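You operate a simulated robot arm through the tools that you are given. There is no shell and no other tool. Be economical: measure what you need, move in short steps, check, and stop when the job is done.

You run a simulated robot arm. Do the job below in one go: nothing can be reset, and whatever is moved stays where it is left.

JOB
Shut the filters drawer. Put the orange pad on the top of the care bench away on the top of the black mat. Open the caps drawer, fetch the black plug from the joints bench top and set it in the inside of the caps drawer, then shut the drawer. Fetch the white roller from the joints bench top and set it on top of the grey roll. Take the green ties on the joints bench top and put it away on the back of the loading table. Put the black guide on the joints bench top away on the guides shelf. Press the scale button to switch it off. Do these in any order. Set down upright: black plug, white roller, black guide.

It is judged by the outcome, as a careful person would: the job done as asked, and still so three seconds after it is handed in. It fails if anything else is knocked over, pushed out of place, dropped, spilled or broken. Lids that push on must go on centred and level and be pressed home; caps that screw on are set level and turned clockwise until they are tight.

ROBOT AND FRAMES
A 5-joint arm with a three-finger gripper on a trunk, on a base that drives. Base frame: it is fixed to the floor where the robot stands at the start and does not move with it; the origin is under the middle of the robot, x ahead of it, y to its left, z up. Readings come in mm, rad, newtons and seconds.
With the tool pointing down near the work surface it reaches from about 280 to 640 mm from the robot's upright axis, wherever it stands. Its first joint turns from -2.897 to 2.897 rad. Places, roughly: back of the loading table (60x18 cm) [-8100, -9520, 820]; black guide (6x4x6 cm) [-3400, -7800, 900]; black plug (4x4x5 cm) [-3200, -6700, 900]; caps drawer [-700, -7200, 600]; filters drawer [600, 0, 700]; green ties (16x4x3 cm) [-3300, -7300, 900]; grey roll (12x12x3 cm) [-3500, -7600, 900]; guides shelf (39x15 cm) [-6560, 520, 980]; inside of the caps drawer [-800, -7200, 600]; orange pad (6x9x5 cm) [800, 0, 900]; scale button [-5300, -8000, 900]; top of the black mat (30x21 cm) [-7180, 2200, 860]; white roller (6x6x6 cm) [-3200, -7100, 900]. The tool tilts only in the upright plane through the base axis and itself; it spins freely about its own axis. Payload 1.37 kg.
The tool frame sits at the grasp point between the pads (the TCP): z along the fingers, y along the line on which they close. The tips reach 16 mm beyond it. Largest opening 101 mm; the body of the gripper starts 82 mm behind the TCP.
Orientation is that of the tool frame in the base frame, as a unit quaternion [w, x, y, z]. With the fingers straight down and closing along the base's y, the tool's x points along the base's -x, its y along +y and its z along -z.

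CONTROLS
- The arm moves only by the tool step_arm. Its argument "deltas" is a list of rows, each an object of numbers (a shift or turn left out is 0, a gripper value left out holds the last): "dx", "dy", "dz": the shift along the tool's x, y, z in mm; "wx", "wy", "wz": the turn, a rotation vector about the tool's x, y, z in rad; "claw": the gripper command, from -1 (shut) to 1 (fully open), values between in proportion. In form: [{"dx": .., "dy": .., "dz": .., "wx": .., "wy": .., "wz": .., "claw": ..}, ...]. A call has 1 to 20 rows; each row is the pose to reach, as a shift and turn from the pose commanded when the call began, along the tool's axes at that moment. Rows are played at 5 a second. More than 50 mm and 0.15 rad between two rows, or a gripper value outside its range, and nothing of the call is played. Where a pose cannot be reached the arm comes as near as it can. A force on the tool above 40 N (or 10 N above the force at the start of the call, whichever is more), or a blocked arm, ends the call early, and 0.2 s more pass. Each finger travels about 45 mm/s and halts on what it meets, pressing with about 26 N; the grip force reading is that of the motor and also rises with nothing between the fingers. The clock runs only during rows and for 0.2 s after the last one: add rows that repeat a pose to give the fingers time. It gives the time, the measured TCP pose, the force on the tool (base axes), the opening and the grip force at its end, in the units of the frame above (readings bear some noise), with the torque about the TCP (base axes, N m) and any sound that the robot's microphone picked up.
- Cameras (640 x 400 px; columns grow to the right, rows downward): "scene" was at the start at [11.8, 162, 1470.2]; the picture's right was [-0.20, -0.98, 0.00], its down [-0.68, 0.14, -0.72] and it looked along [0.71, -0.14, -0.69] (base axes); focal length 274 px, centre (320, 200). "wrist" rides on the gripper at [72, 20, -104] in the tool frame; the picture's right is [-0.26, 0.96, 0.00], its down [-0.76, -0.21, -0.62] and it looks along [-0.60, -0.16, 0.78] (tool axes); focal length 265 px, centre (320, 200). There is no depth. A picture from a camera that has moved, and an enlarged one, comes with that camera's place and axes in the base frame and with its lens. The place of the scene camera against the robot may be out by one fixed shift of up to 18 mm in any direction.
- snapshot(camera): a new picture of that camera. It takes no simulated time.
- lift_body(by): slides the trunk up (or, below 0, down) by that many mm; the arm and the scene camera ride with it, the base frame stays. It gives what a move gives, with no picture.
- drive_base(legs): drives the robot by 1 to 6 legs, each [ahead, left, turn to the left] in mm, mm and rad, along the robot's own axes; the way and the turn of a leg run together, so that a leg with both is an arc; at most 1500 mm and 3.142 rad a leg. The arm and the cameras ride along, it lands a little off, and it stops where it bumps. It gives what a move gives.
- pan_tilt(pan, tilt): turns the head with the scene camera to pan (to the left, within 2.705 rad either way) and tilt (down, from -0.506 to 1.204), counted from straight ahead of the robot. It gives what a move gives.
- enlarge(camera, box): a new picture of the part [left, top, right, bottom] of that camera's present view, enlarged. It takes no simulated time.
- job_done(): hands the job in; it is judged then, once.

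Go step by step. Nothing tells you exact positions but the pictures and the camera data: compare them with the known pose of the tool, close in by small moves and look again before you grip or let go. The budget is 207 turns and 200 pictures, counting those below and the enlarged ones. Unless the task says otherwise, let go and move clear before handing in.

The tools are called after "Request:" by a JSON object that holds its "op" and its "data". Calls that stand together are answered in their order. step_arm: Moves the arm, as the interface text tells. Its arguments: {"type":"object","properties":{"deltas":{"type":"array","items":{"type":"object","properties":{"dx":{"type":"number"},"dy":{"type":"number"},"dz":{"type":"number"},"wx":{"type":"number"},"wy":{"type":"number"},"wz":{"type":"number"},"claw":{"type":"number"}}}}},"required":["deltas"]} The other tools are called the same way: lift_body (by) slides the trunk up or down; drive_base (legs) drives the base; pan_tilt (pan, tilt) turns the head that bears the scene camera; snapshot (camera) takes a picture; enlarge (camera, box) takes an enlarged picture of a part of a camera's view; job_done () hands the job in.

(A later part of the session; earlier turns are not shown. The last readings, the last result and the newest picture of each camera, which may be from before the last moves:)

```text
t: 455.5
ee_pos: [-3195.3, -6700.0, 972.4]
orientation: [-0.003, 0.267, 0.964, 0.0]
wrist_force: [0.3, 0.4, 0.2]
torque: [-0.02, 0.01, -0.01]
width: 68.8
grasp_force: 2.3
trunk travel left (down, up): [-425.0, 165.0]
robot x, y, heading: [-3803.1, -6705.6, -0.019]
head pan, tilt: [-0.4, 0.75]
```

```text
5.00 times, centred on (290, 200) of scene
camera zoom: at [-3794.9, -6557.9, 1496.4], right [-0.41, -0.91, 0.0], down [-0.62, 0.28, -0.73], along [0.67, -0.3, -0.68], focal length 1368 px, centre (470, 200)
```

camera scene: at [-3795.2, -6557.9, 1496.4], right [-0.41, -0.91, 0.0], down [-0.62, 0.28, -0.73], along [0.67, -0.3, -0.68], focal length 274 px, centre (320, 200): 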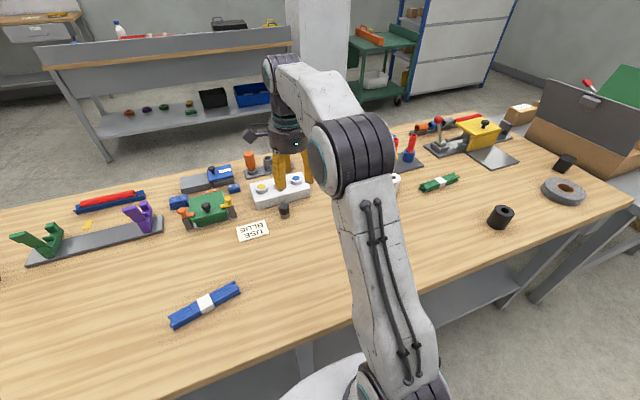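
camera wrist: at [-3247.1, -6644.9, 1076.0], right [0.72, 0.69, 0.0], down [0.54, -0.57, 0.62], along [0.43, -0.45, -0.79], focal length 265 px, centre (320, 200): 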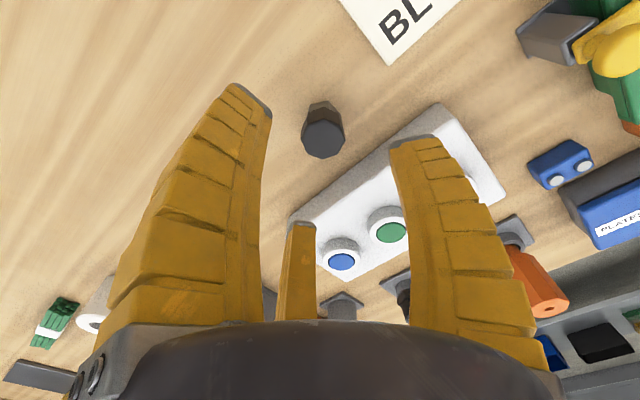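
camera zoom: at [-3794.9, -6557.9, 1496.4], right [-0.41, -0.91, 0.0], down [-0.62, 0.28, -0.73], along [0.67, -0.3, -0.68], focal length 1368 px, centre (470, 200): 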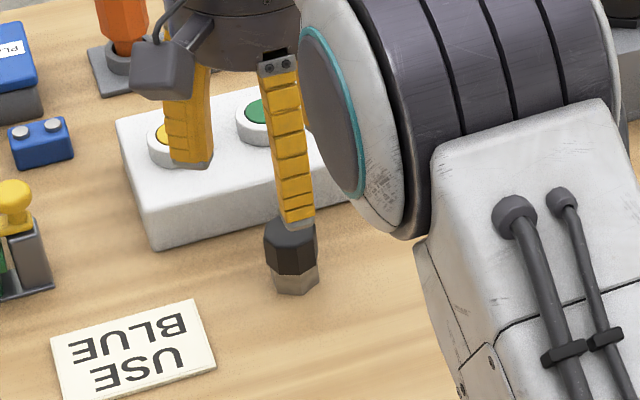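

Wrist stereo puts the plug's top at z about 897 (bench about 850) and its centre at [-3188, -6704]. Descend lower this time.

Request:
{"op": "step_arm", "data": {"deltas": [{"dx": -8, "dz": 25}, {"dx": -8, "dz": 50}, {"dx": -8, "dz": 70}, {"dx": -8, "dz": 82}, {"dx": -8, "dz": 90}, {"dx": -8, "dz": 90}]}}

Request:
{"op": "snapshot", "data": {"camera": "wrist"}}

```text
t: 456.9
ee_pos: [-3188.0, -6701.1, 880.5]
orientation: [-0.001, 0.268, 0.964, 0.0]
wrist_force: [0.7, -0.3, -0.8]
torque: [0.03, -0.01, 0.01]
width: 68.6
grasp_force: 2.6
trunk travel left (down, up): [-425.0, 165.0]
robot x, y, heading: [-3806.7, -6706.0, -0.019]
head pan, tilt: [-0.4, 0.75]
```

```text
100 pictures are left
camera wrist: at [-3240.1, -6647.6, 984.6], right [0.72, 0.69, 0.0], down [0.54, -0.57, 0.62], along [0.43, -0.45, -0.79], focal length 265 px, centre (320, 200)
```

wrist: 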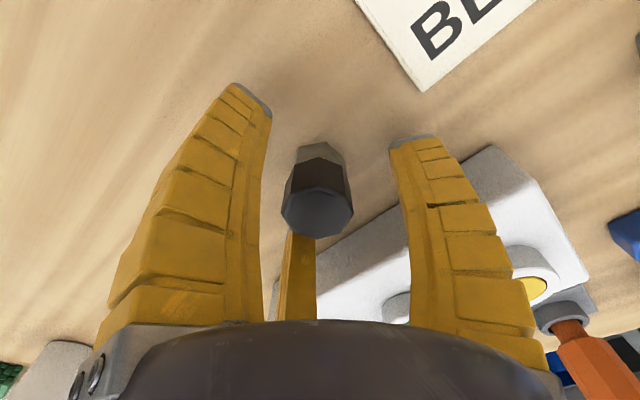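

Centred, with the plug now between the tips. Closing.

Request:
{"op": "step_arm", "data": {"deltas": [{"claw": -1}, {"dz": 0}, {"dz": 0}, {"dz": 0}, {"dz": 0}, {"dz": 0}]}}

Request:
{"op": "snapshot", "data": {"camera": "wrist"}}

```text
t: 458.3
ee_pos: [-3189.3, -6701.2, 881.6]
orientation: [0.0, 0.267, 0.964, 0.0]
wrist_force: [0.3, -0.8, 7.0]
torque: [-0.09, 0.09, 0.02]
width: 27.7
grasp_force: 25.9
trunk travel left (down, up): [-425.0, 165.0]
robot x, y, heading: [-3806.6, -6706.0, -0.026]
head pan, tilt: [-0.4, 0.75]
```

```text
99 pictures are left
camera wrist: at [-3240.4, -6647.6, 985.6], right [0.72, 0.69, 0.0], down [0.54, -0.57, 0.62], along [0.43, -0.45, -0.78], focal length 265 px, centre (320, 200)
```

wrist: 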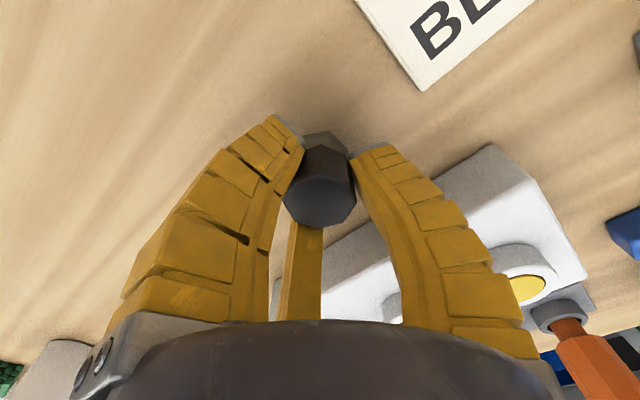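

Gripped at 27.7 mm. Lifting and checking it's upright.

Request:
{"op": "lift_body", "data": {"by": 120}}

Request:
{"op": "snapshot", "data": {"camera": "wrist"}}

Request:
{"op": "enlarge", "data": {"camera": "scene", "box": [210, 110, 370, 230]}}

```text
t: 459.8
ee_pos: [-3187.5, -6700.5, 1000.9]
orientation: [-0.001, 0.267, 0.964, 0.0]
wrist_force: [-0.4, -0.6, -0.3]
torque: [0.03, 0.03, 0.0]
width: 25.5
grasp_force: 25.8
trunk travel left (down, up): [-545.0, 45.0]
robot x, y, heading: [-3808.7, -6704.4, -0.019]
head pan, tilt: [-0.4, 0.75]
```

```text
98 pictures are left
camera wrist: at [-3240.0, -6647.4, 1104.6], right [0.72, 0.69, 0.0], down [0.54, -0.57, 0.62], along [0.43, -0.45, -0.79], focal length 265 px, centre (320, 200)
```

wrist: 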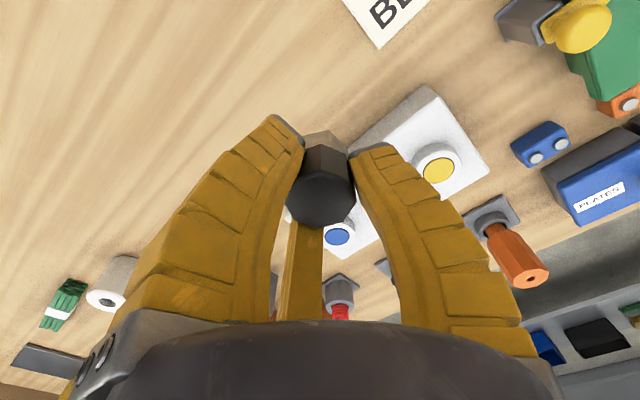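

```text
3.33 times, centred on (290, 170) of scene
camera zoom: at [-3794.8, -6557.8, 1616.3], right [-0.41, -0.91, 0.0], down [-0.62, 0.28, -0.73], along [0.67, -0.3, -0.68], focal length 912 px, centre (420, 300)
```

zoom: 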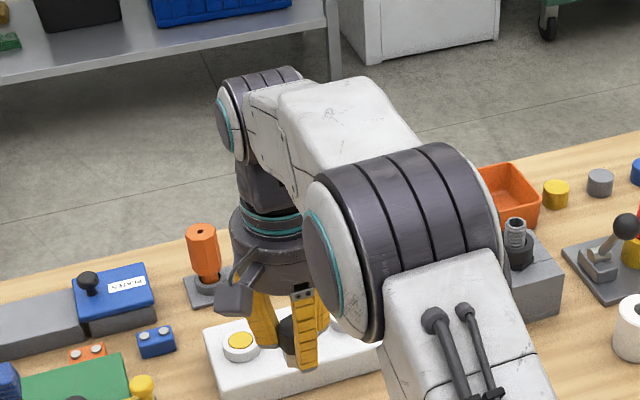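

The plug is held well. I'll retract and carry it back around to the caps drawer.

Request:
{"op": "step_arm", "data": {"deltas": [{"dx": 34, "dy": -20}, {"dx": 68, "dy": -40}, {"dx": 102, "dy": -60}, {"dx": 136, "dy": -81}, {"dx": 170, "dy": -102}, {"dx": 204, "dy": -122}, {"dx": 238, "dy": -142}, {"dx": 238, "dy": -142}]}}

Request:
{"op": "drive_base", "data": {"legs": [[-150, 0, 0.02], [0, 1450, 0], [0, 280, 0], [1450, 0, 0], [1450, 0, 0], [1150, 0, 0]]}}

```text
t: 461.6
ee_pos: [-3465.4, -6701.3, 1003.3]
orientation: [-0.001, 0.267, 0.964, 0.0]
wrist_force: [0.2, 0.3, -0.2]
torque: [0.07, -0.01, -0.02]
width: 25.5
grasp_force: 25.7
trunk travel left (down, up): [-545.0, 45.0]
robot x, y, heading: [-3806.5, -6706.6, -0.021]
head pan, tilt: [-0.4, 0.75]
```

```text
t: 490.6
ee_pos: [473.5, -5042.3, 1003.5]
orientation: [-0.003, 0.282, 0.959, -0.001]
wrist_force: [0.2, 0.4, -1.0]
torque: [-0.01, 0.04, -0.02]
width: 25.0
grasp_force: 26.0
trunk travel left (down, up): [-545.0, 45.0]
robot x, y, heading: [138.0, -5035.2, -0.05]
head pan, tilt: [-0.4, 0.75]
```

Request:
{"op": "drive_base", "data": {"legs": [[0, 0, 3.12], [0, 1400, 0], [0, 700, 0]]}}

Request:
{"op": "pan_tilt", "data": {"pan": -0.1, "tilt": 0.8}}

Request:
{"op": "snapshot", "data": {"camera": "scene"}}

```text
t: 508.6
ee_pos: [-61.8, -7153.9, 1003.3]
orientation: [-0.001, 0.973, -0.231, 0.002]
wrist_force: [-0.8, -0.6, -0.3]
torque: [-0.01, 0.0, -0.02]
width: 25.3
grasp_force: 26.4
trunk travel left (down, up): [-545.0, 45.0]
robot x, y, heading: [278.1, -7123.3, -3.091]
head pan, tilt: [-0.4, 0.75]
```

```text
t: 509.4
ee_pos: [-62.2, -7154.6, 1004.2]
orientation: [-0.001, 0.973, -0.231, 0.002]
wrist_force: [-0.1, -0.2, -1.0]
torque: [-0.01, -0.01, 0.02]
width: 25.3
grasp_force: 26.5
trunk travel left (down, up): [-545.0, 45.0]
robot x, y, heading: [275.0, -7129.6, -3.085]
head pan, tilt: [-0.099, 0.799]
```

```text
96 pictures are left
camera scene: at [256.0, -7291.9, 1612.4], right [0.05, 1.0, 0.0], down [0.72, -0.03, -0.7], along [-0.7, 0.03, -0.72], focal length 274 px, centre (320, 200)
```

scene: 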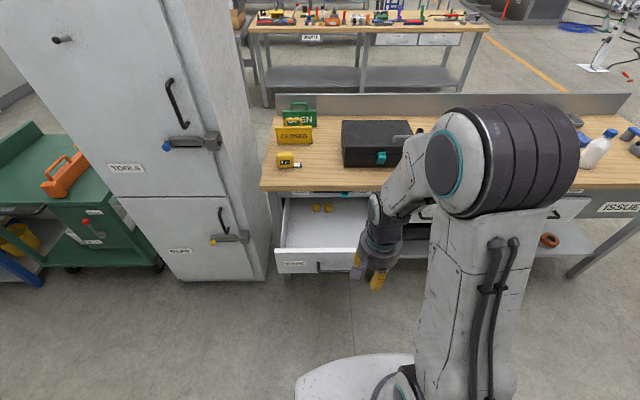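

I'll correct the base pose and bring the plug over the open drawer.

Request:
{"op": "drive_base", "data": {"legs": [[125, 60, -0.055]]}}

Request:
{"op": "snapshot", "data": {"camera": "wrist"}}

```text
t: 510.7
ee_pos: [-192.1, -7196.3, 1003.7]
orientation: [-0.001, 0.966, -0.259, 0.002]
wrist_force: [-0.1, 0.0, -0.8]
torque: [0.01, 0.0, -0.01]
width: 25.1
grasp_force: 25.7
trunk travel left (down, up): [-545.0, 45.0]
robot x, y, heading: [147.9, -7189.6, 3.14]
head pan, tilt: [-0.099, 0.799]
```

```text
95 pictures are left
camera wrist: at [-140.7, -7249.9, 1107.5], right [-0.71, -0.7, 0.0], down [-0.55, 0.56, 0.62], along [-0.43, 0.44, -0.79], focal length 265 px, centre (320, 200)
```

wrist: 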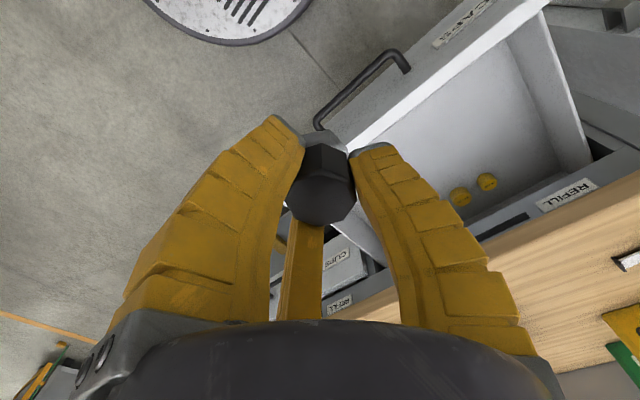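

I'll extend over the drawer's open middle (about [-420, -7200]) and lower.

Request:
{"op": "step_arm", "data": {"deltas": [{"dx": -40, "dy": 24}, {"dx": -80, "dy": 48}, {"dx": -120, "dy": 72}, {"dx": -160, "dy": 96}, {"dx": -195, "dy": 117}, {"dx": -195, "dy": 117}]}}

Request:
{"op": "lift_body", "data": {"by": -270}}

Request:
{"op": "snapshot", "data": {"camera": "wrist"}}

Request:
{"op": "snapshot", "data": {"camera": "scene"}}

```text
t: 512.1
ee_pos: [-419.2, -7197.4, 1005.1]
orientation: [0.0, 0.966, -0.259, 0.002]
wrist_force: [-0.2, -0.5, -0.4]
torque: [-0.02, 0.01, -0.01]
width: 25.4
grasp_force: 25.6
trunk travel left (down, up): [-545.0, 45.0]
robot x, y, heading: [149.1, -7190.7, 3.138]
head pan, tilt: [-0.099, 0.799]
```

```text
t: 514.9
ee_pos: [-418.6, -7198.4, 734.4]
orientation: [-0.001, 0.966, -0.259, 0.002]
wrist_force: [0.1, 0.1, -0.4]
torque: [0.03, -0.02, 0.01]
width: 25.3
grasp_force: 26.3
trunk travel left (down, up): [-275.0, 315.0]
robot x, y, heading: [148.0, -7188.9, 3.137]
head pan, tilt: [-0.099, 0.799]
```

```text
94 pictures are left
camera wrist: at [-366.9, -7252.2, 838.9], right [-0.71, -0.7, 0.0], down [-0.55, 0.56, 0.62], along [-0.43, 0.44, -0.79], focal length 265 px, centre (320, 200)
```

wrist: 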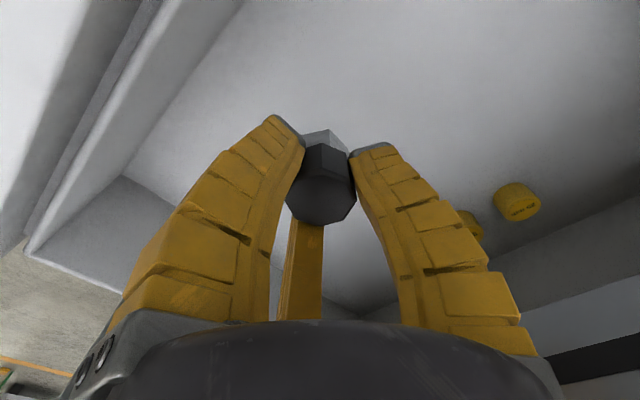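

```text
93 pictures are left
camera scene: at [118.0, -7352.7, 1342.4], right [0.1, 0.99, 0.0], down [0.71, -0.07, -0.7], along [-0.69, 0.07, -0.72], focal length 274 px, centre (320, 200)
```

scene: 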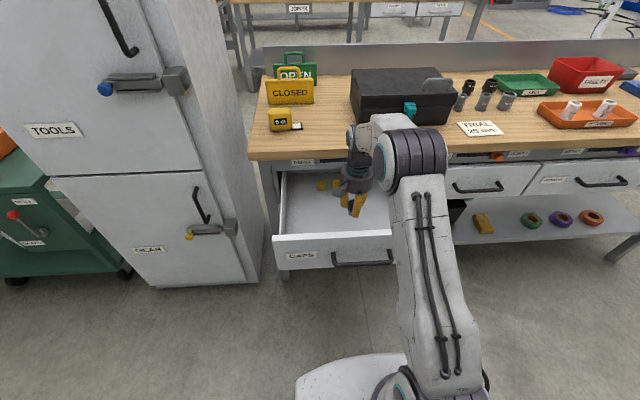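

The plug is above the drawer's clear floor. Lower until contact.

Request:
{"op": "step_arm", "data": {"deltas": [{"dz": 10}, {"dz": 18}, {"dz": 25}, {"dz": 31}, {"dz": 37}, {"dz": 43}, {"dz": 48}, {"dz": 53}, {"dz": 58}, {"dz": 63}]}}

Request:
{"op": "snapshot", "data": {"camera": "wrist"}}

```text
t: 517.1
ee_pos: [-417.0, -7200.9, 672.3]
orientation: [0.0, 0.966, -0.259, 0.001]
wrist_force: [-1.0, 0.1, -0.4]
torque: [0.0, -0.02, 0.0]
width: 25.3
grasp_force: 26.5
trunk travel left (down, up): [-275.0, 315.0]
robot x, y, heading: [148.0, -7189.7, 3.143]
head pan, tilt: [-0.099, 0.799]
```

```text
92 pictures are left
camera wrist: at [-365.4, -7253.4, 775.5], right [-0.71, -0.7, 0.0], down [-0.55, 0.56, 0.62], along [-0.43, 0.44, -0.79], focal length 265 px, centre (320, 200)
```

wrist: 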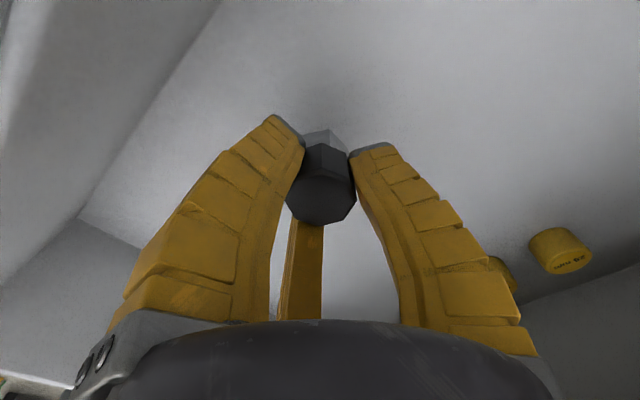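

Request:
{"op": "step_arm", "data": {"deltas": [{"dz": 4}, {"dz": 8}, {"dz": 12}, {"dz": 16}, {"dz": 20}, {"dz": 24}, {"dz": 28}, {"dz": 32}, {"dz": 36}, {"dz": 40}, {"dz": 44}, {"dz": 48}, {"dz": 52}]}}

Request:
{"op": "snapshot", "data": {"camera": "wrist"}}

```text
t: 519.8
ee_pos: [-423.7, -7198.8, 629.9]
orientation: [0.002, 0.966, -0.258, -0.008]
wrist_force: [-1.6, 0.3, 19.0]
torque: [-0.04, -0.26, 0.06]
width: 28.2
grasp_force: 25.9
trunk travel left (down, up): [-275.0, 315.0]
robot x, y, heading: [147.4, -7187.3, 3.145]
head pan, tilt: [-0.099, 0.799]
stopped in row 13: the force on the tool passed its limit at 42 N (the readings are from after the stop); the commanded pose is now the measured one
```

```text
91 pictures are left
camera wrist: at [-370.0, -7251.2, 732.4], right [-0.71, -0.7, 0.01], down [-0.54, 0.56, 0.63], along [-0.45, 0.44, -0.78], focal length 265 px, centre (320, 200)
```

wrist: 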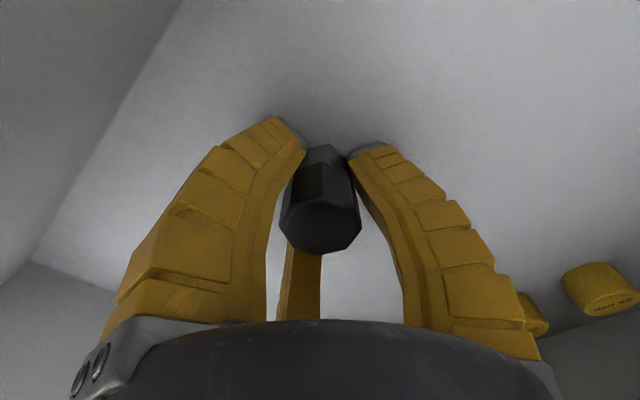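

The plug stands on the drawer floor. Release gently and rise.

Request:
{"op": "step_arm", "data": {"deltas": [{"dz": -3}, {"dz": -3, "claw": -0.2}, {"dz": -3, "claw": 0.15}, {"dz": -3}, {"dz": -3}, {"dz": -15}, {"dz": -40}, {"dz": -80}, {"dz": -110}, {"dz": -110}]}}

Request:
{"op": "snapshot", "data": {"camera": "wrist"}}

```text
t: 522.0
ee_pos: [-421.4, -7196.2, 733.2]
orientation: [0.001, 0.966, -0.259, -0.003]
wrist_force: [0.4, 0.8, -0.7]
torque: [-0.03, 0.0, -0.02]
width: 61.7
grasp_force: 2.9
trunk travel left (down, up): [-275.0, 315.0]
robot x, y, heading: [148.5, -7187.2, 3.142]
head pan, tilt: [-0.099, 0.799]
```

```text
90 pictures are left
camera wrist: at [-367.4, -7249.9, 837.4], right [-0.71, -0.7, 0.0], down [-0.55, 0.56, 0.62], along [-0.44, 0.44, -0.78], focal length 265 px, centre (320, 200)
```

wrist: 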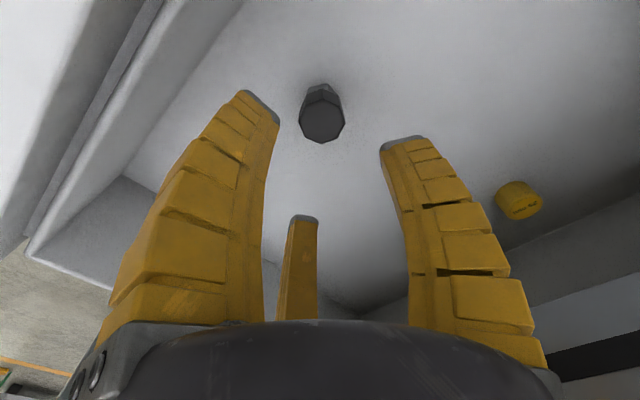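

The plug stands upright in the drawer. Now I'll rise, retract in front of the drawer, close the claw and lower to push.

Request:
{"op": "lift_body", "data": {"by": 130}}

Request:
{"op": "step_arm", "data": {"deltas": [{"dx": 40, "dy": -23, "claw": -1}, {"dx": 80, "dy": -46}, {"dx": 120, "dy": -69}, {"dx": 160, "dy": -92}, {"dx": 199, "dy": -115}, {"dx": 199, "dy": -115}]}}

Request:
{"op": "lift_body", "data": {"by": -145}}

Request:
{"op": "snapshot", "data": {"camera": "scene"}}

Request:
{"op": "snapshot", "data": {"camera": "wrist"}}

```text
t: 523.6
ee_pos: [-420.6, -7196.6, 862.9]
orientation: [0.002, 0.966, -0.259, -0.004]
wrist_force: [-0.3, -0.6, -0.7]
torque: [-0.02, -0.04, -0.03]
width: 61.5
grasp_force: 2.6
trunk travel left (down, up): [-405.0, 185.0]
robot x, y, heading: [147.3, -7187.3, 3.14]
head pan, tilt: [-0.099, 0.799]
```

```text
t: 525.0
ee_pos: [-190.1, -7196.4, 861.9]
orientation: [0.001, 0.966, -0.258, -0.004]
wrist_force: [0.0, -0.7, 0.0]
torque: [0.02, 0.05, 0.0]
width: 0.0
grasp_force: 26.0
trunk travel left (down, up): [-405.0, 185.0]
robot x, y, heading: [147.0, -7189.5, 3.139]
head pan, tilt: [-0.099, 0.799]
```

```text
t: 526.7
ee_pos: [-190.0, -7197.6, 716.2]
orientation: [0.001, 0.966, -0.259, -0.003]
wrist_force: [0.3, 0.4, 0.4]
torque: [0.0, 0.02, -0.01]
width: 0.0
grasp_force: 26.2
trunk travel left (down, up): [-260.0, 330.0]
robot x, y, heading: [148.3, -7190.2, 3.142]
head pan, tilt: [-0.099, 0.799]
```

```text
89 pictures are left
camera scene: at [118.1, -7352.8, 1327.4], right [0.1, 0.99, 0.0], down [0.71, -0.07, -0.7], along [-0.69, 0.07, -0.72], focal length 274 px, centre (320, 200)
```

scene: 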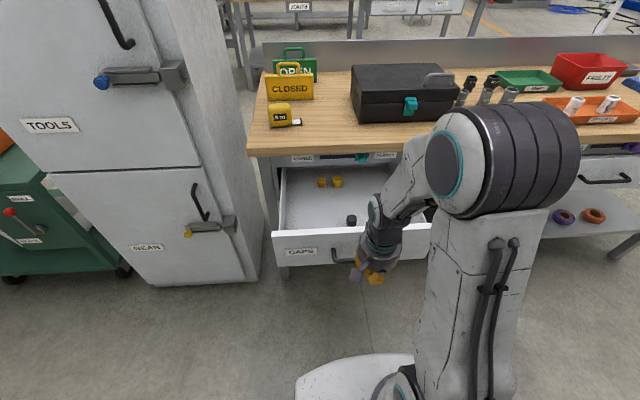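

```text
88 pictures are left
camera wrist: at [-137.3, -7250.3, 820.3], right [-0.71, -0.7, 0.01], down [-0.55, 0.56, 0.62], along [-0.44, 0.44, -0.78], focal length 265 px, centre (320, 200)
```

wrist: 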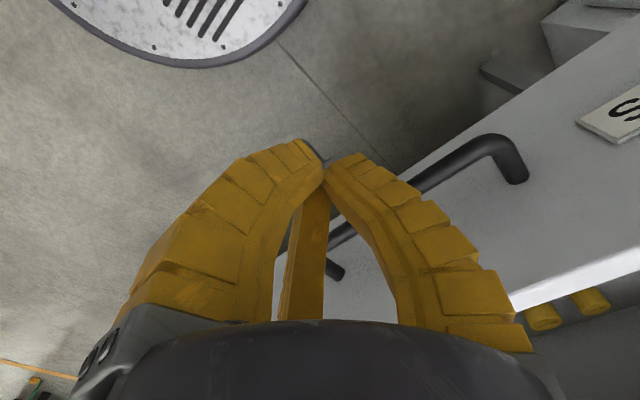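

The plug stands well inside. I'll move up 60 mm and push the drawer slowly with the arm.

Request:
{"op": "drive_base", "data": {"legs": [[55, 0, 0]]}}

Request:
{"op": "step_arm", "data": {"deltas": [{"dx": -10, "dy": 6}, {"dx": -20, "dy": 12}, {"dx": -30, "dy": 18}, {"dx": -41, "dy": 24}, {"dx": -52, "dy": 30}, {"dx": -62, "dy": 36}, {"dx": -72, "dy": 42}, {"dx": -83, "dy": 48}, {"dx": -93, "dy": 54}, {"dx": -104, "dy": 60}, {"dx": -114, "dy": 66}, {"dx": -125, "dy": 72}, {"dx": -135, "dy": 78}, {"dx": -145, "dy": 84}, {"dx": -156, "dy": 90}, {"dx": -166, "dy": 96}, {"dx": -177, "dy": 102}]}}

Request:
{"op": "snapshot", "data": {"camera": "scene"}}

```text
t: 527.6
ee_pos: [-245.6, -7197.9, 716.5]
orientation: [0.001, 0.966, -0.258, -0.002]
wrist_force: [-0.1, -0.2, 0.6]
torque: [0.02, 0.02, 0.02]
width: 0.1
grasp_force: 25.7
trunk travel left (down, up): [-260.0, 330.0]
robot x, y, heading: [93.6, -7190.9, 3.138]
head pan, tilt: [-0.099, 0.799]
```

```text
t: 531.2
ee_pos: [-449.3, -7196.6, 718.8]
orientation: [0.002, 0.966, -0.259, -0.003]
wrist_force: [-0.6, 0.5, -0.1]
torque: [-0.02, 0.0, 0.01]
width: 0.0
grasp_force: 26.1
trunk travel left (down, up): [-260.0, 330.0]
robot x, y, heading: [91.3, -7188.8, 3.137]
head pan, tilt: [-0.099, 0.799]
```

```text
87 pictures are left
camera scene: at [63.1, -7352.6, 1327.4], right [0.1, 0.99, 0.0], down [0.71, -0.07, -0.7], along [-0.69, 0.07, -0.72], focal length 274 px, centre (320, 200)
```

scene: 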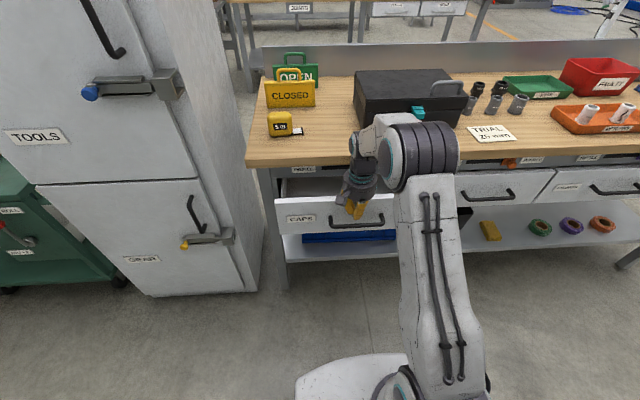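

The drawer is mostly shut, but an upright gripper would soon hit the bench edge. I'll back off slightly, tilt the tool forward, and finish the push with the tips.

Request:
{"op": "step_arm", "data": {"deltas": [{"dx": 13, "dy": -8}, {"dx": 26, "dy": -15, "wx": -0.07, "wy": -0.12}, {"dx": 26, "dy": -15, "wx": -0.14, "wy": -0.24}, {"dx": 26, "dy": -15, "wx": -0.21, "wy": -0.36}, {"dx": 26, "dy": -15, "wx": -0.28, "wy": -0.48}, {"dx": 26, "dy": -15, "wx": -0.35, "wy": -0.6}, {"dx": 26, "dy": -15, "wx": -0.42, "wy": -0.72}, {"dx": 26, "dy": -15, "wx": -0.46, "wy": -0.79}, {"dx": 26, "dy": -15, "wx": -0.46, "wy": -0.79}]}}

Request:
{"op": "snapshot", "data": {"camera": "scene"}}

Request:
{"op": "snapshot", "data": {"camera": "wrist"}}

```text
t: 533.2
ee_pos: [-418.8, -7195.9, 718.1]
orientation: [0.121, 0.866, -0.23, -0.427]
wrist_force: [0.2, 0.2, -0.1]
torque: [0.0, 0.0, -0.02]
width: 0.0
grasp_force: 25.5
trunk travel left (down, up): [-260.0, 330.0]
robot x, y, heading: [89.8, -7186.3, 3.137]
head pan, tilt: [-0.099, 0.799]
```

```text
86 pictures are left
camera scene: at [63.0, -7352.6, 1327.4], right [0.1, 0.99, 0.0], down [0.71, -0.07, -0.7], along [-0.69, 0.07, -0.72], focal length 274 px, centre (320, 200)
```

scene: 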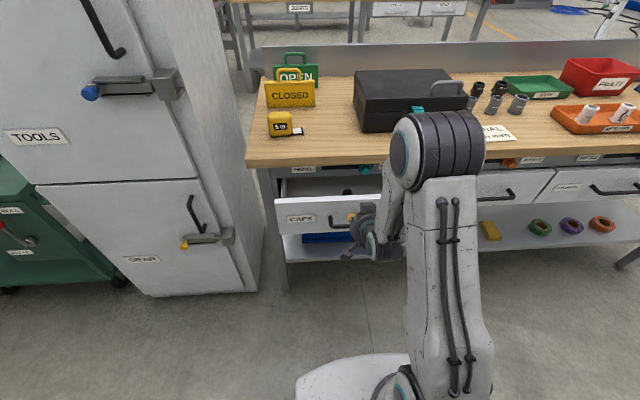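

```text
85 pictures are left
camera wrist: at [-304.3, -7247.2, 739.1], right [-0.42, -0.7, 0.57], down [0.16, 0.57, 0.81], along [-0.89, 0.43, -0.13], focal length 265 px, centre (320, 200)
```

wrist: 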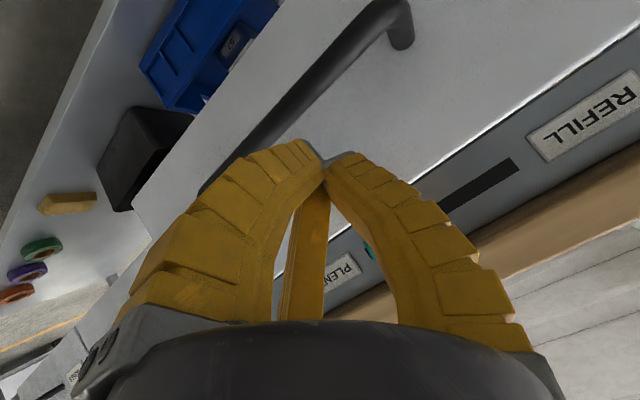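

Tips now point at the panel above the handle. Pushing forward until it stops.

Request:
{"op": "step_arm", "data": {"deltas": [{"dx": -5, "dy": 3, "dz": 8}, {"dx": -11, "dy": 6, "dz": 16}, {"dx": -16, "dy": 9, "dz": 24}, {"dx": -21, "dy": 12, "dz": 32}, {"dx": -27, "dy": 15, "dz": 40}, {"dx": -32, "dy": 18, "dz": 48}, {"dx": -37, "dy": 21, "dz": 56}, {"dx": -42, "dy": 24, "dz": 64}, {"dx": -48, "dy": 27, "dz": 72}, {"dx": -53, "dy": 30, "dz": 80}, {"dx": -58, "dy": 32, "dz": 87}, {"dx": -64, "dy": 35, "dz": 95}, {"dx": -69, "dy": 38, "dz": 103}, {"dx": -74, "dy": 41, "dz": 111}, {"dx": -80, "dy": 44, "dz": 119}]}}

Request:
{"op": "snapshot", "data": {"camera": "scene"}}

```text
t: 536.1
ee_pos: [-541.7, -7195.2, 714.6]
orientation: [0.118, 0.869, -0.232, -0.421]
wrist_force: [23.0, -0.7, 12.7]
torque: [0.12, 0.36, -0.22]
width: 5.9
grasp_force: 27.9
trunk travel left (down, up): [-260.0, 330.0]
robot x, y, heading: [94.7, -7188.7, 3.14]
head pan, tilt: [-0.099, 0.799]
stopped in row 14: the force on the tool passed its limit at 47 N (the readings are from after the stop); the commanded pose is now the measured one
```

```text
84 pictures are left
camera scene: at [67.7, -7352.7, 1327.7], right [0.1, 0.99, 0.0], down [0.71, -0.07, -0.7], along [-0.7, 0.07, -0.71], focal length 274 px, centre (320, 200)
```

scene: 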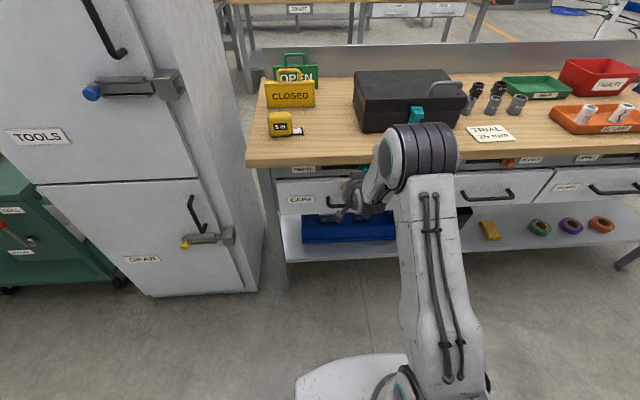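

The drawer is shut. Back off, re-point down and raise, then check it.

Request:
{"op": "step_arm", "data": {"deltas": [{"dx": 16, "dy": -9, "dz": -24}, {"dx": 32, "dy": -18, "dz": -48}, {"dx": 53, "dy": -30, "dz": -80}, {"dx": 74, "dy": -41, "dz": -111, "claw": 0.2}, {"dx": 90, "dy": -50, "dz": -135, "wx": 0.07, "wy": 0.12}, {"dx": 90, "dy": -50, "dz": -135, "wx": 0.14, "wy": 0.24}, {"dx": 90, "dy": -50, "dz": -135, "wx": 0.21, "wy": 0.36}, {"dx": 90, "dy": -50, "dz": -135, "wx": 0.28, "wy": 0.48}, {"dx": 90, "dy": -50, "dz": -135, "wx": 0.35, "wy": 0.6}, {"dx": 90, "dy": -50, "dz": -135, "wx": 0.42, "wy": 0.72}, {"dx": 90, "dy": -50, "dz": -135, "wx": 0.455, "wy": 0.785}, {"dx": 90, "dy": -50, "dz": -135, "wx": 0.455, "wy": 0.785}]}}

Request:
{"op": "drive_base", "data": {"legs": [[-100, 0, 0]]}}

Request:
{"op": "lift_body", "data": {"by": 300}}

Request:
{"op": "snapshot", "data": {"camera": "scene"}}

```text
t: 538.7
ee_pos: [-375.7, -7195.6, 714.8]
orientation: [-0.001, 0.967, -0.256, 0.002]
wrist_force: [0.2, -0.4, -0.3]
torque: [0.01, -0.01, -0.02]
width: 64.2
grasp_force: 2.9
trunk travel left (down, up): [-260.0, 330.0]
robot x, y, heading: [92.9, -7185.7, 3.141]
head pan, tilt: [-0.099, 0.799]
```

```text
t: 539.8
ee_pos: [-274.4, -7196.2, 716.7]
orientation: [0.0, 0.967, -0.256, 0.002]
wrist_force: [-0.9, 0.3, -0.5]
torque: [0.02, -0.01, -0.01]
width: 64.2
grasp_force: 2.7
trunk travel left (down, up): [-260.0, 330.0]
robot x, y, heading: [193.0, -7184.9, 3.142]
head pan, tilt: [-0.099, 0.799]
```

```text
t: 542.8
ee_pos: [-274.5, -7196.4, 1015.2]
orientation: [0.0, 0.967, -0.256, 0.001]
wrist_force: [0.1, 0.6, -0.3]
torque: [-0.01, -0.06, 0.0]
width: 64.1
grasp_force: 2.5
trunk travel left (down, up): [-560.0, 30.0]
robot x, y, heading: [190.5, -7189.9, 3.139]
head pan, tilt: [-0.099, 0.799]
```

```text
83 pictures are left
camera scene: at [163.3, -7353.0, 1627.3], right [0.1, 0.99, 0.0], down [0.71, -0.07, -0.7], along [-0.69, 0.07, -0.72], focal length 274 px, centre (320, 200)
```

scene: 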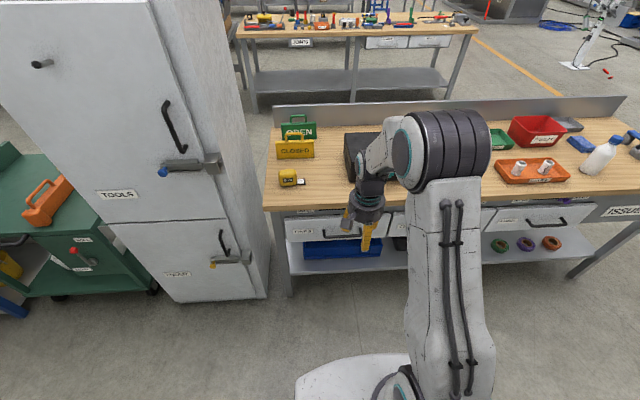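

Drawer closed. Now back around to the west side of the joints bench for the white roller.

Request:
{"op": "step_arm", "data": {"deltas": [{"dx": 40, "dy": -24}, {"dx": 80, "dy": -47}, {"dx": 108, "dy": -62}, {"dx": 108, "dy": -62}]}}

Request:
{"op": "drive_base", "data": {"legs": [[0, -1450, 0], [0, -730, 0], [1450, 0, 0], [1450, 0, 0], [1150, 0, 0]]}}

```text
t: 543.8
ee_pos: [-150.3, -7196.9, 1014.7]
orientation: [0.0, 0.967, -0.255, 0.002]
wrist_force: [0.2, -0.4, 0.3]
torque: [-0.01, 0.0, 0.0]
width: 64.0
grasp_force: 2.6
trunk travel left (down, up): [-560.0, 30.0]
robot x, y, heading: [190.6, -7188.3, 3.139]
head pan, tilt: [-0.099, 0.799]
```

```text
t: 573.6
ee_pos: [-4163.3, -5010.8, 1015.3]
orientation: [0.0, 0.966, -0.257, 0.002]
wrist_force: [-1.0, -0.2, 0.3]
torque: [0.01, 0.0, -0.02]
width: 63.9
grasp_force: 2.2
trunk travel left (down, up): [-560.0, 30.0]
robot x, y, heading: [-3820.0, -5004.0, 3.135]
head pan, tilt: [-0.099, 0.799]
```

Request:
{"op": "drive_base", "data": {"legs": [[110, 1100, 0], [0, 0, 3.14], [0, -1000, 0]]}}

Request:
{"op": "pan_tilt", "data": {"pan": -0.3, "tilt": 0.8}}

Request:
{"op": "snapshot", "data": {"camera": "scene"}}

```text
t: 591.4
ee_pos: [-3563.4, -7127.5, 1014.8]
orientation: [-0.002, 0.249, 0.969, 0.0]
wrist_force: [-0.1, -0.5, 0.1]
torque: [0.03, -0.03, 0.02]
width: 64.4
grasp_force: 2.7
trunk travel left (down, up): [-560.0, 30.0]
robot x, y, heading: [-3902.8, -7143.7, 0.011]
head pan, tilt: [-0.099, 0.799]
```

```text
t: 592.1
ee_pos: [-3563.4, -7127.6, 1014.4]
orientation: [-0.001, 0.249, 0.968, 0.0]
wrist_force: [0.1, -0.1, -0.5]
torque: [-0.02, 0.0, -0.02]
width: 64.1
grasp_force: 2.8
trunk travel left (down, up): [-560.0, 30.0]
robot x, y, heading: [-3908.4, -7141.5, 0.009]
head pan, tilt: [-0.3, 0.799]
```

```text
82 pictures are left
camera scene: at [-3900.4, -6986.4, 1627.4], right [-0.28, -0.96, 0.0], down [-0.69, 0.2, -0.7], along [0.67, -0.2, -0.72], focal length 274 px, centre (320, 200)
```

scene: 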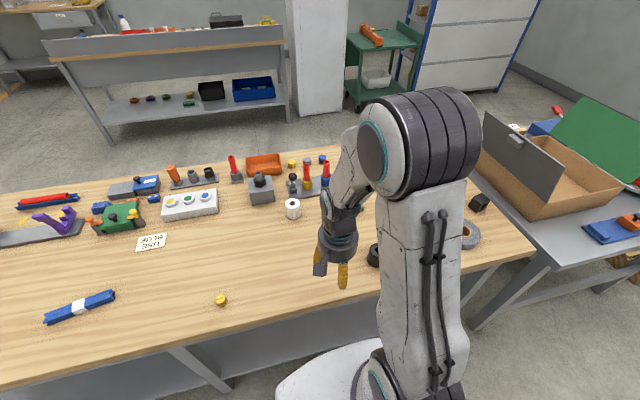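

The white roller is at about [-3220, -7086]. I'll close in and take wrist views of it.

Request:
{"op": "drive_base", "data": {"legs": [[95, 50, 0]]}}

Request:
{"op": "step_arm", "data": {"deltas": [{"dx": -40, "dy": 22}, {"dx": -80, "dy": 44}, {"dx": -120, "dy": 66}, {"dx": -160, "dy": 88}, {"dx": -180, "dy": 100}, {"dx": -180, "dy": 100}]}}

Request:
{"op": "snapshot", "data": {"camera": "wrist"}}

Request:
{"op": "step_arm", "data": {"deltas": [{"dz": 25}, {"dz": 50}, {"dz": 50}]}}

Request:
{"op": "snapshot", "data": {"camera": "wrist"}}

```text
t: 593.5
ee_pos: [-3476.9, -7079.3, 1015.0]
orientation: [-0.002, 0.25, 0.968, -0.001]
wrist_force: [-0.2, 0.1, 1.4]
torque: [0.02, -0.03, 0.02]
width: 63.9
grasp_force: 2.5
trunk travel left (down, up): [-560.0, 30.0]
robot x, y, heading: [-3819.2, -7091.2, 0.007]
head pan, tilt: [-0.3, 0.799]
stopped in leg 1: the robot was blocked; the commanded pose is now the measured one
```

```text
t: 594.9
ee_pos: [-3270.9, -7079.4, 1014.9]
orientation: [-0.001, 0.251, 0.968, 0.0]
wrist_force: [0.2, 0.1, -0.1]
torque: [-0.02, 0.0, -0.01]
width: 64.1
grasp_force: 2.3
trunk travel left (down, up): [-560.0, 30.0]
robot x, y, heading: [-3819.8, -7091.6, 0.005]
head pan, tilt: [-0.3, 0.799]
```

```text
81 pictures are left
camera wrist: at [-3324.0, -7027.3, 1119.6], right [0.7, 0.71, 0.0], down [0.56, -0.55, 0.62], along [0.44, -0.43, -0.79], focal length 265 px, centre (320, 200)
```

wrist: 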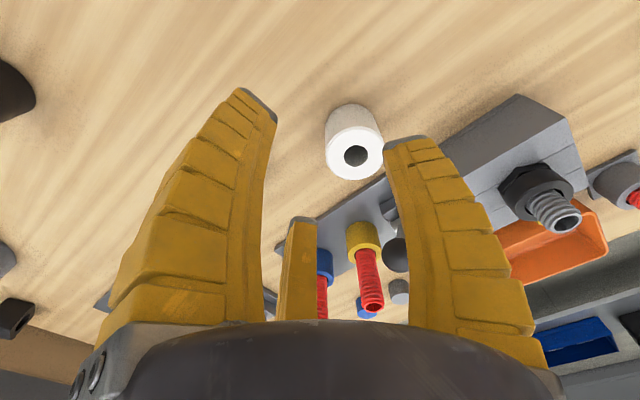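

```text
t: 595.7
ee_pos: [-3269.9, -7078.7, 963.8]
orientation: [-0.002, 0.25, 0.968, 0.0]
wrist_force: [0.5, 0.5, 0.0]
torque: [-0.01, -0.02, -0.01]
width: 63.8
grasp_force: 2.7
trunk travel left (down, up): [-560.0, 30.0]
robot x, y, heading: [-3822.7, -7092.4, 0.008]
head pan, tilt: [-0.3, 0.799]
```

```text
80 pictures are left
camera wrist: at [-3323.5, -7026.8, 1068.7], right [0.7, 0.71, 0.0], down [0.56, -0.55, 0.62], along [0.44, -0.43, -0.79], focal length 265 px, centre (320, 200)
```

wrist: 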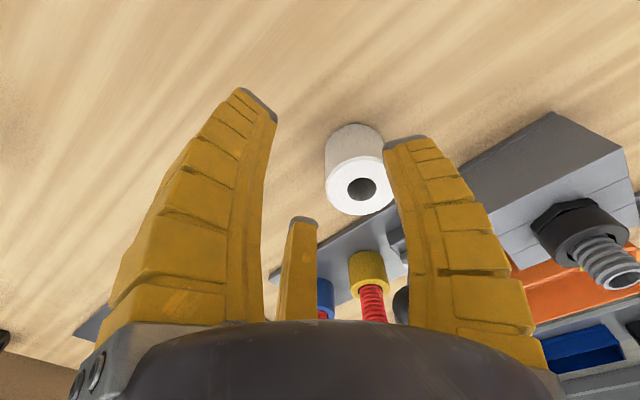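

Roller top centre: about [-3218, -7088, 902]. Move over it with the claw wide, then look.

Request:
{"op": "step_arm", "data": {"deltas": [{"dx": -25, "dy": 9, "claw": 0.85}, {"dx": -50, "dy": 17}, {"dx": -50, "dy": 17, "dz": 20}, {"dx": -50, "dy": 17, "dz": 35}, {"dx": -50, "dy": 17, "dz": 35}]}}

Request:
{"op": "snapshot", "data": {"camera": "wrist"}}

```text
t: 596.9
ee_pos: [-3219.1, -7089.0, 930.3]
orientation: [-0.002, 0.251, 0.968, -0.001]
wrist_force: [0.6, -0.1, -0.2]
torque: [0.01, -0.02, 0.01]
width: 94.4
grasp_force: 0.4
trunk travel left (down, up): [-560.0, 30.0]
robot x, y, heading: [-3824.2, -7091.5, 0.01]
head pan, tilt: [-0.3, 0.799]
```

```text
79 pictures are left
camera wrist: at [-3271.8, -7036.5, 1034.0], right [0.7, 0.71, 0.0], down [0.56, -0.55, 0.62], along [0.44, -0.43, -0.79], focal length 265 px, centre (320, 200)
```

wrist: 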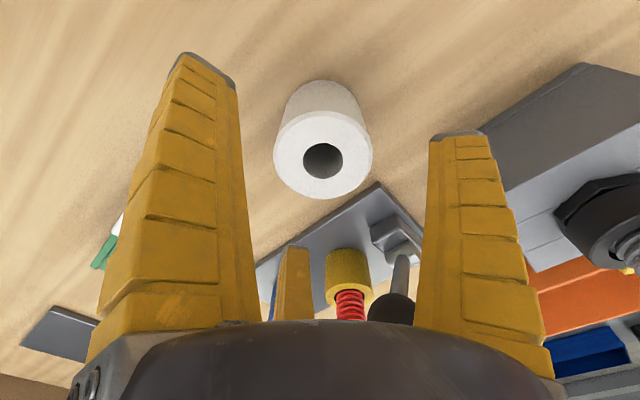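

Perfectly centred. Descend and close.

Request:
{"op": "step_arm", "data": {"deltas": [{"dz": 15}, {"dz": 30}, {"dz": 42}, {"dz": 48}, {"dz": 48, "claw": -1}, {"dz": 48}, {"dz": 48}, {"dz": 48}, {"dz": 48}]}}

Request:
{"op": "snapshot", "data": {"camera": "wrist"}}

```text
t: 598.9
ee_pos: [-3219.6, -7089.2, 881.1]
orientation: [-0.002, 0.251, 0.968, -0.001]
wrist_force: [-1.3, -0.3, 2.3]
torque: [-0.07, -0.05, -0.03]
width: 47.1
grasp_force: 25.8
trunk travel left (down, up): [-560.0, 30.0]
robot x, y, heading: [-3819.1, -7093.2, -0.001]
head pan, tilt: [-0.3, 0.799]
```

```text
78 pictures are left
camera wrist: at [-3272.9, -7037.2, 985.5], right [0.7, 0.71, 0.0], down [0.56, -0.55, 0.62], along [0.44, -0.43, -0.79], focal length 265 px, centre (320, 200)
```

wrist: 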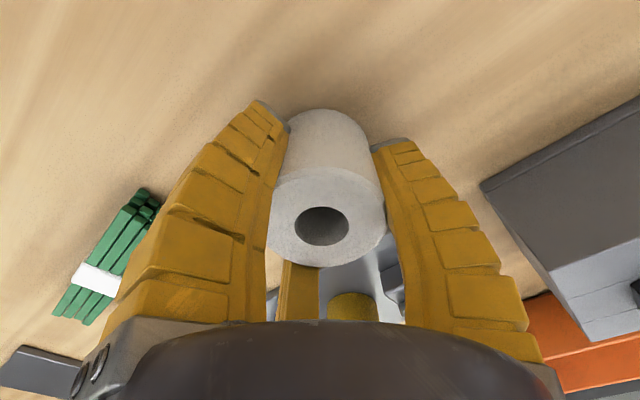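

Gripped. Lift, retract and strafe toward the grey roll.

Request:
{"op": "step_arm", "data": {"deltas": [{"dz": -25}, {"dz": -50}, {"dz": -75}, {"dz": -100}, {"dz": -130}, {"dz": -130}]}}

Request:
{"op": "step_arm", "data": {"deltas": [{"dx": 40, "dy": -22}, {"dx": 80, "dy": -44}, {"dx": 120, "dy": -66}, {"dx": 160, "dy": -88}, {"dx": 190, "dy": -106}, {"dx": 190, "dy": -106}]}}

Request:
{"op": "drive_base", "data": {"legs": [[-110, 0, 0], [0, -545, 0]]}}

Request:
{"op": "pan_tilt", "data": {"pan": -0.3, "tilt": 0.9}}

Request:
{"op": "snapshot", "data": {"camera": "scene"}}

Request:
{"op": "snapshot", "data": {"camera": "wrist"}}

```text
t: 600.3
ee_pos: [-3220.5, -7088.1, 1011.5]
orientation: [-0.002, 0.251, 0.968, 0.0]
wrist_force: [0.0, -0.2, -1.4]
torque: [0.02, 0.0, -0.01]
width: 47.0
grasp_force: 26.0
trunk travel left (down, up): [-560.0, 30.0]
robot x, y, heading: [-3818.3, -7091.8, 0.008]
head pan, tilt: [-0.3, 0.799]
```

```text
t: 601.7
ee_pos: [-3436.0, -7087.9, 1010.8]
orientation: [-0.001, 0.251, 0.968, 0.0]
wrist_force: [-0.6, 0.3, -1.7]
torque: [-0.01, 0.0, -0.02]
width: 46.8
grasp_force: 25.2
trunk travel left (down, up): [-560.0, 30.0]
robot x, y, heading: [-3817.4, -7093.4, 0.01]
head pan, tilt: [-0.3, 0.799]
```

```text
t: 605.6
ee_pos: [-3538.4, -7632.7, 1009.3]
orientation: [-0.002, 0.246, 0.969, 0.0]
wrist_force: [-1.2, 0.0, -1.2]
torque: [-0.01, 0.04, 0.0]
width: 46.8
grasp_force: 26.2
trunk travel left (down, up): [-560.0, 30.0]
robot x, y, heading: [-3919.6, -7640.6, 0.015]
head pan, tilt: [-0.3, 0.799]
```

```text
t: 606.3
ee_pos: [-3539.2, -7631.9, 1011.5]
orientation: [-0.002, 0.246, 0.969, 0.001]
wrist_force: [-0.8, 0.5, -1.6]
torque: [0.03, 0.01, 0.03]
width: 46.5
grasp_force: 26.1
trunk travel left (down, up): [-560.0, 30.0]
robot x, y, heading: [-3920.2, -7639.8, 0.018]
head pan, tilt: [-0.3, 0.901]
```

```text
77 pictures are left
camera scene: at [-3922.0, -7483.5, 1619.5], right [-0.28, -0.96, 0.0], down [-0.75, 0.22, -0.62], along [0.6, -0.17, -0.78], focal length 274 px, centre (320, 200)
```

scene: 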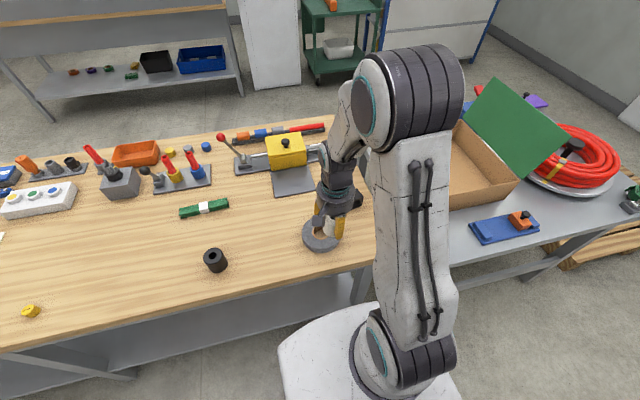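

```text
76 pictures are left
camera wrist: at [-3592.5, -7581.2, 1114.6], right [0.69, 0.72, 0.0], down [0.57, -0.54, 0.62], along [0.44, -0.43, -0.79], focal length 265 px, centre (320, 200)
```

wrist: 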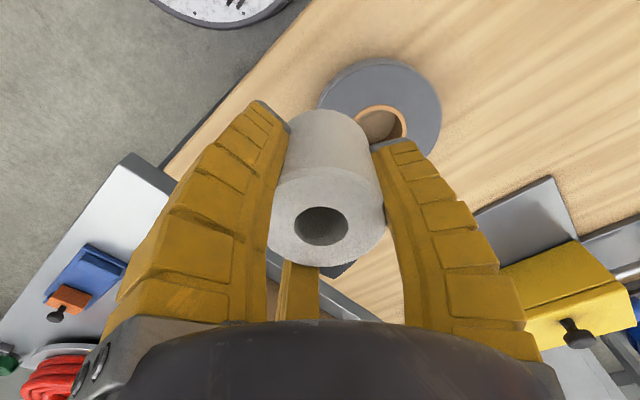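

The grey roll's centre is about [-3488, -7607]. I'll bring the roller above it and check both views.

Request:
{"op": "step_arm", "data": {"deltas": [{"dx": -11, "dy": 16, "dz": 0}, {"dx": -22, "dy": 31}, {"dx": -33, "dy": 46, "dz": 10}, {"dx": -33, "dy": 46, "dz": 30}, {"dx": -33, "dy": 46, "dz": 30}]}}

Request:
{"op": "snapshot", "data": {"camera": "wrist"}}

Request:
{"op": "enlarge", "data": {"camera": "scene", "box": [260, 160, 420, 280]}}

```text
t: 607.5
ee_pos: [-3486.5, -7609.4, 981.0]
orientation: [-0.002, 0.246, 0.969, 0.0]
wrist_force: [0.2, -0.8, -1.5]
torque: [0.0, 0.02, 0.0]
width: 46.8
grasp_force: 25.7
trunk travel left (down, up): [-560.0, 30.0]
robot x, y, heading: [-3920.7, -7638.5, 0.019]
head pan, tilt: [-0.3, 0.901]
```

```text
75 pictures are left
camera wrist: at [-3540.9, -7557.2, 1084.1], right [0.69, 0.72, 0.0], down [0.57, -0.54, 0.62], along [0.44, -0.43, -0.79], focal length 265 px, centre (320, 200)
```

wrist: 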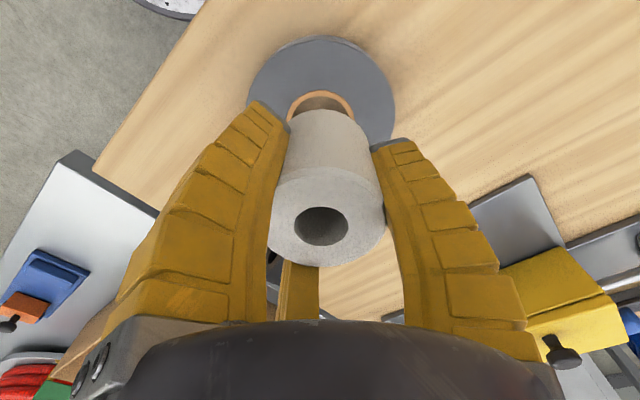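

```text
3.33 times, centred on (340, 220) of scene
camera zoom: at [-3922.1, -7483.4, 1619.5], right [-0.28, -0.96, 0.0], down [-0.75, 0.22, -0.62], along [0.6, -0.17, -0.78], focal length 912 px, centre (253, 133)
```

zoom: 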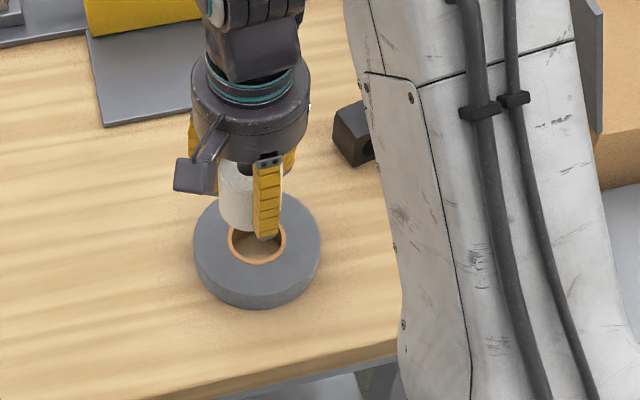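

Fine correction: ring centre is at about [-3480.5, -7614]. Shift and lower until contact.

Request:
{"op": "step_arm", "data": {"deltas": [{"dx": -7.5, "dy": -1}, {"dx": -7.5, "dy": -1, "dz": 20}, {"dx": -7.5, "dy": -1, "dz": 40}, {"dx": -7.5, "dy": -1, "dz": 50}, {"dx": -7.5, "dy": -1, "dz": 50}]}}

Request:
{"op": "snapshot", "data": {"camera": "wrist"}}

Request:
{"op": "enlarge", "data": {"camera": "scene", "box": [260, 160, 420, 280]}}

```text
t: 608.7
ee_pos: [-3481.2, -7611.7, 932.1]
orientation: [-0.002, 0.246, 0.969, -0.001]
wrist_force: [-0.4, 0.1, -1.0]
torque: [0.02, 0.02, 0.02]
width: 46.4
grasp_force: 25.6
trunk travel left (down, up): [-560.0, 30.0]
robot x, y, heading: [-3919.8, -7638.6, 0.019]
head pan, tilt: [-0.3, 0.901]
```

```text
73 pictures are left
camera wrist: at [-3534.6, -7560.3, 1035.3], right [0.69, 0.72, 0.0], down [0.57, -0.54, 0.62], along [0.44, -0.43, -0.79], focal length 265 px, centre (320, 200)
```

wrist: 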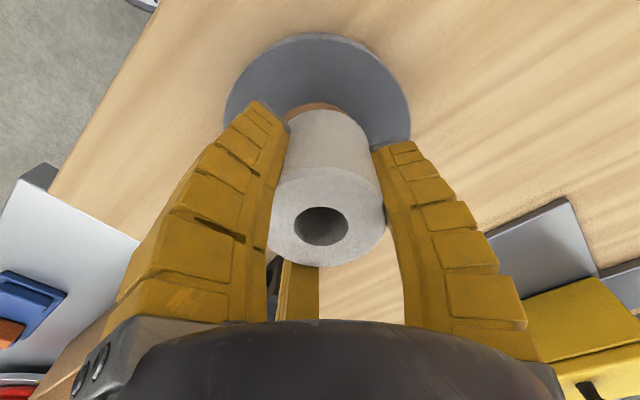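

```text
3.33 times, centred on (340, 220) of scene
camera zoom: at [-3922.0, -7483.4, 1619.4], right [-0.28, -0.96, 0.0], down [-0.75, 0.22, -0.62], along [0.6, -0.17, -0.78], focal length 912 px, centre (253, 133)
```

zoom: 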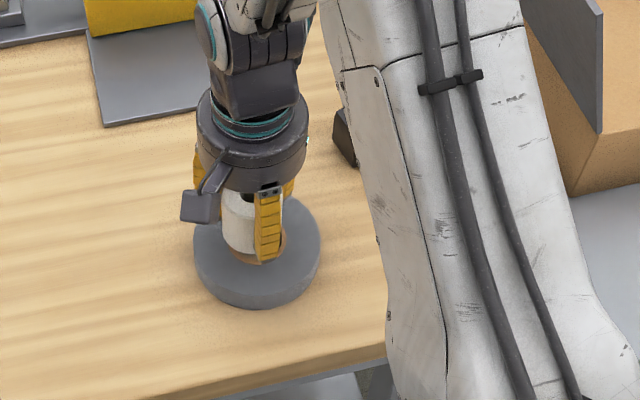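

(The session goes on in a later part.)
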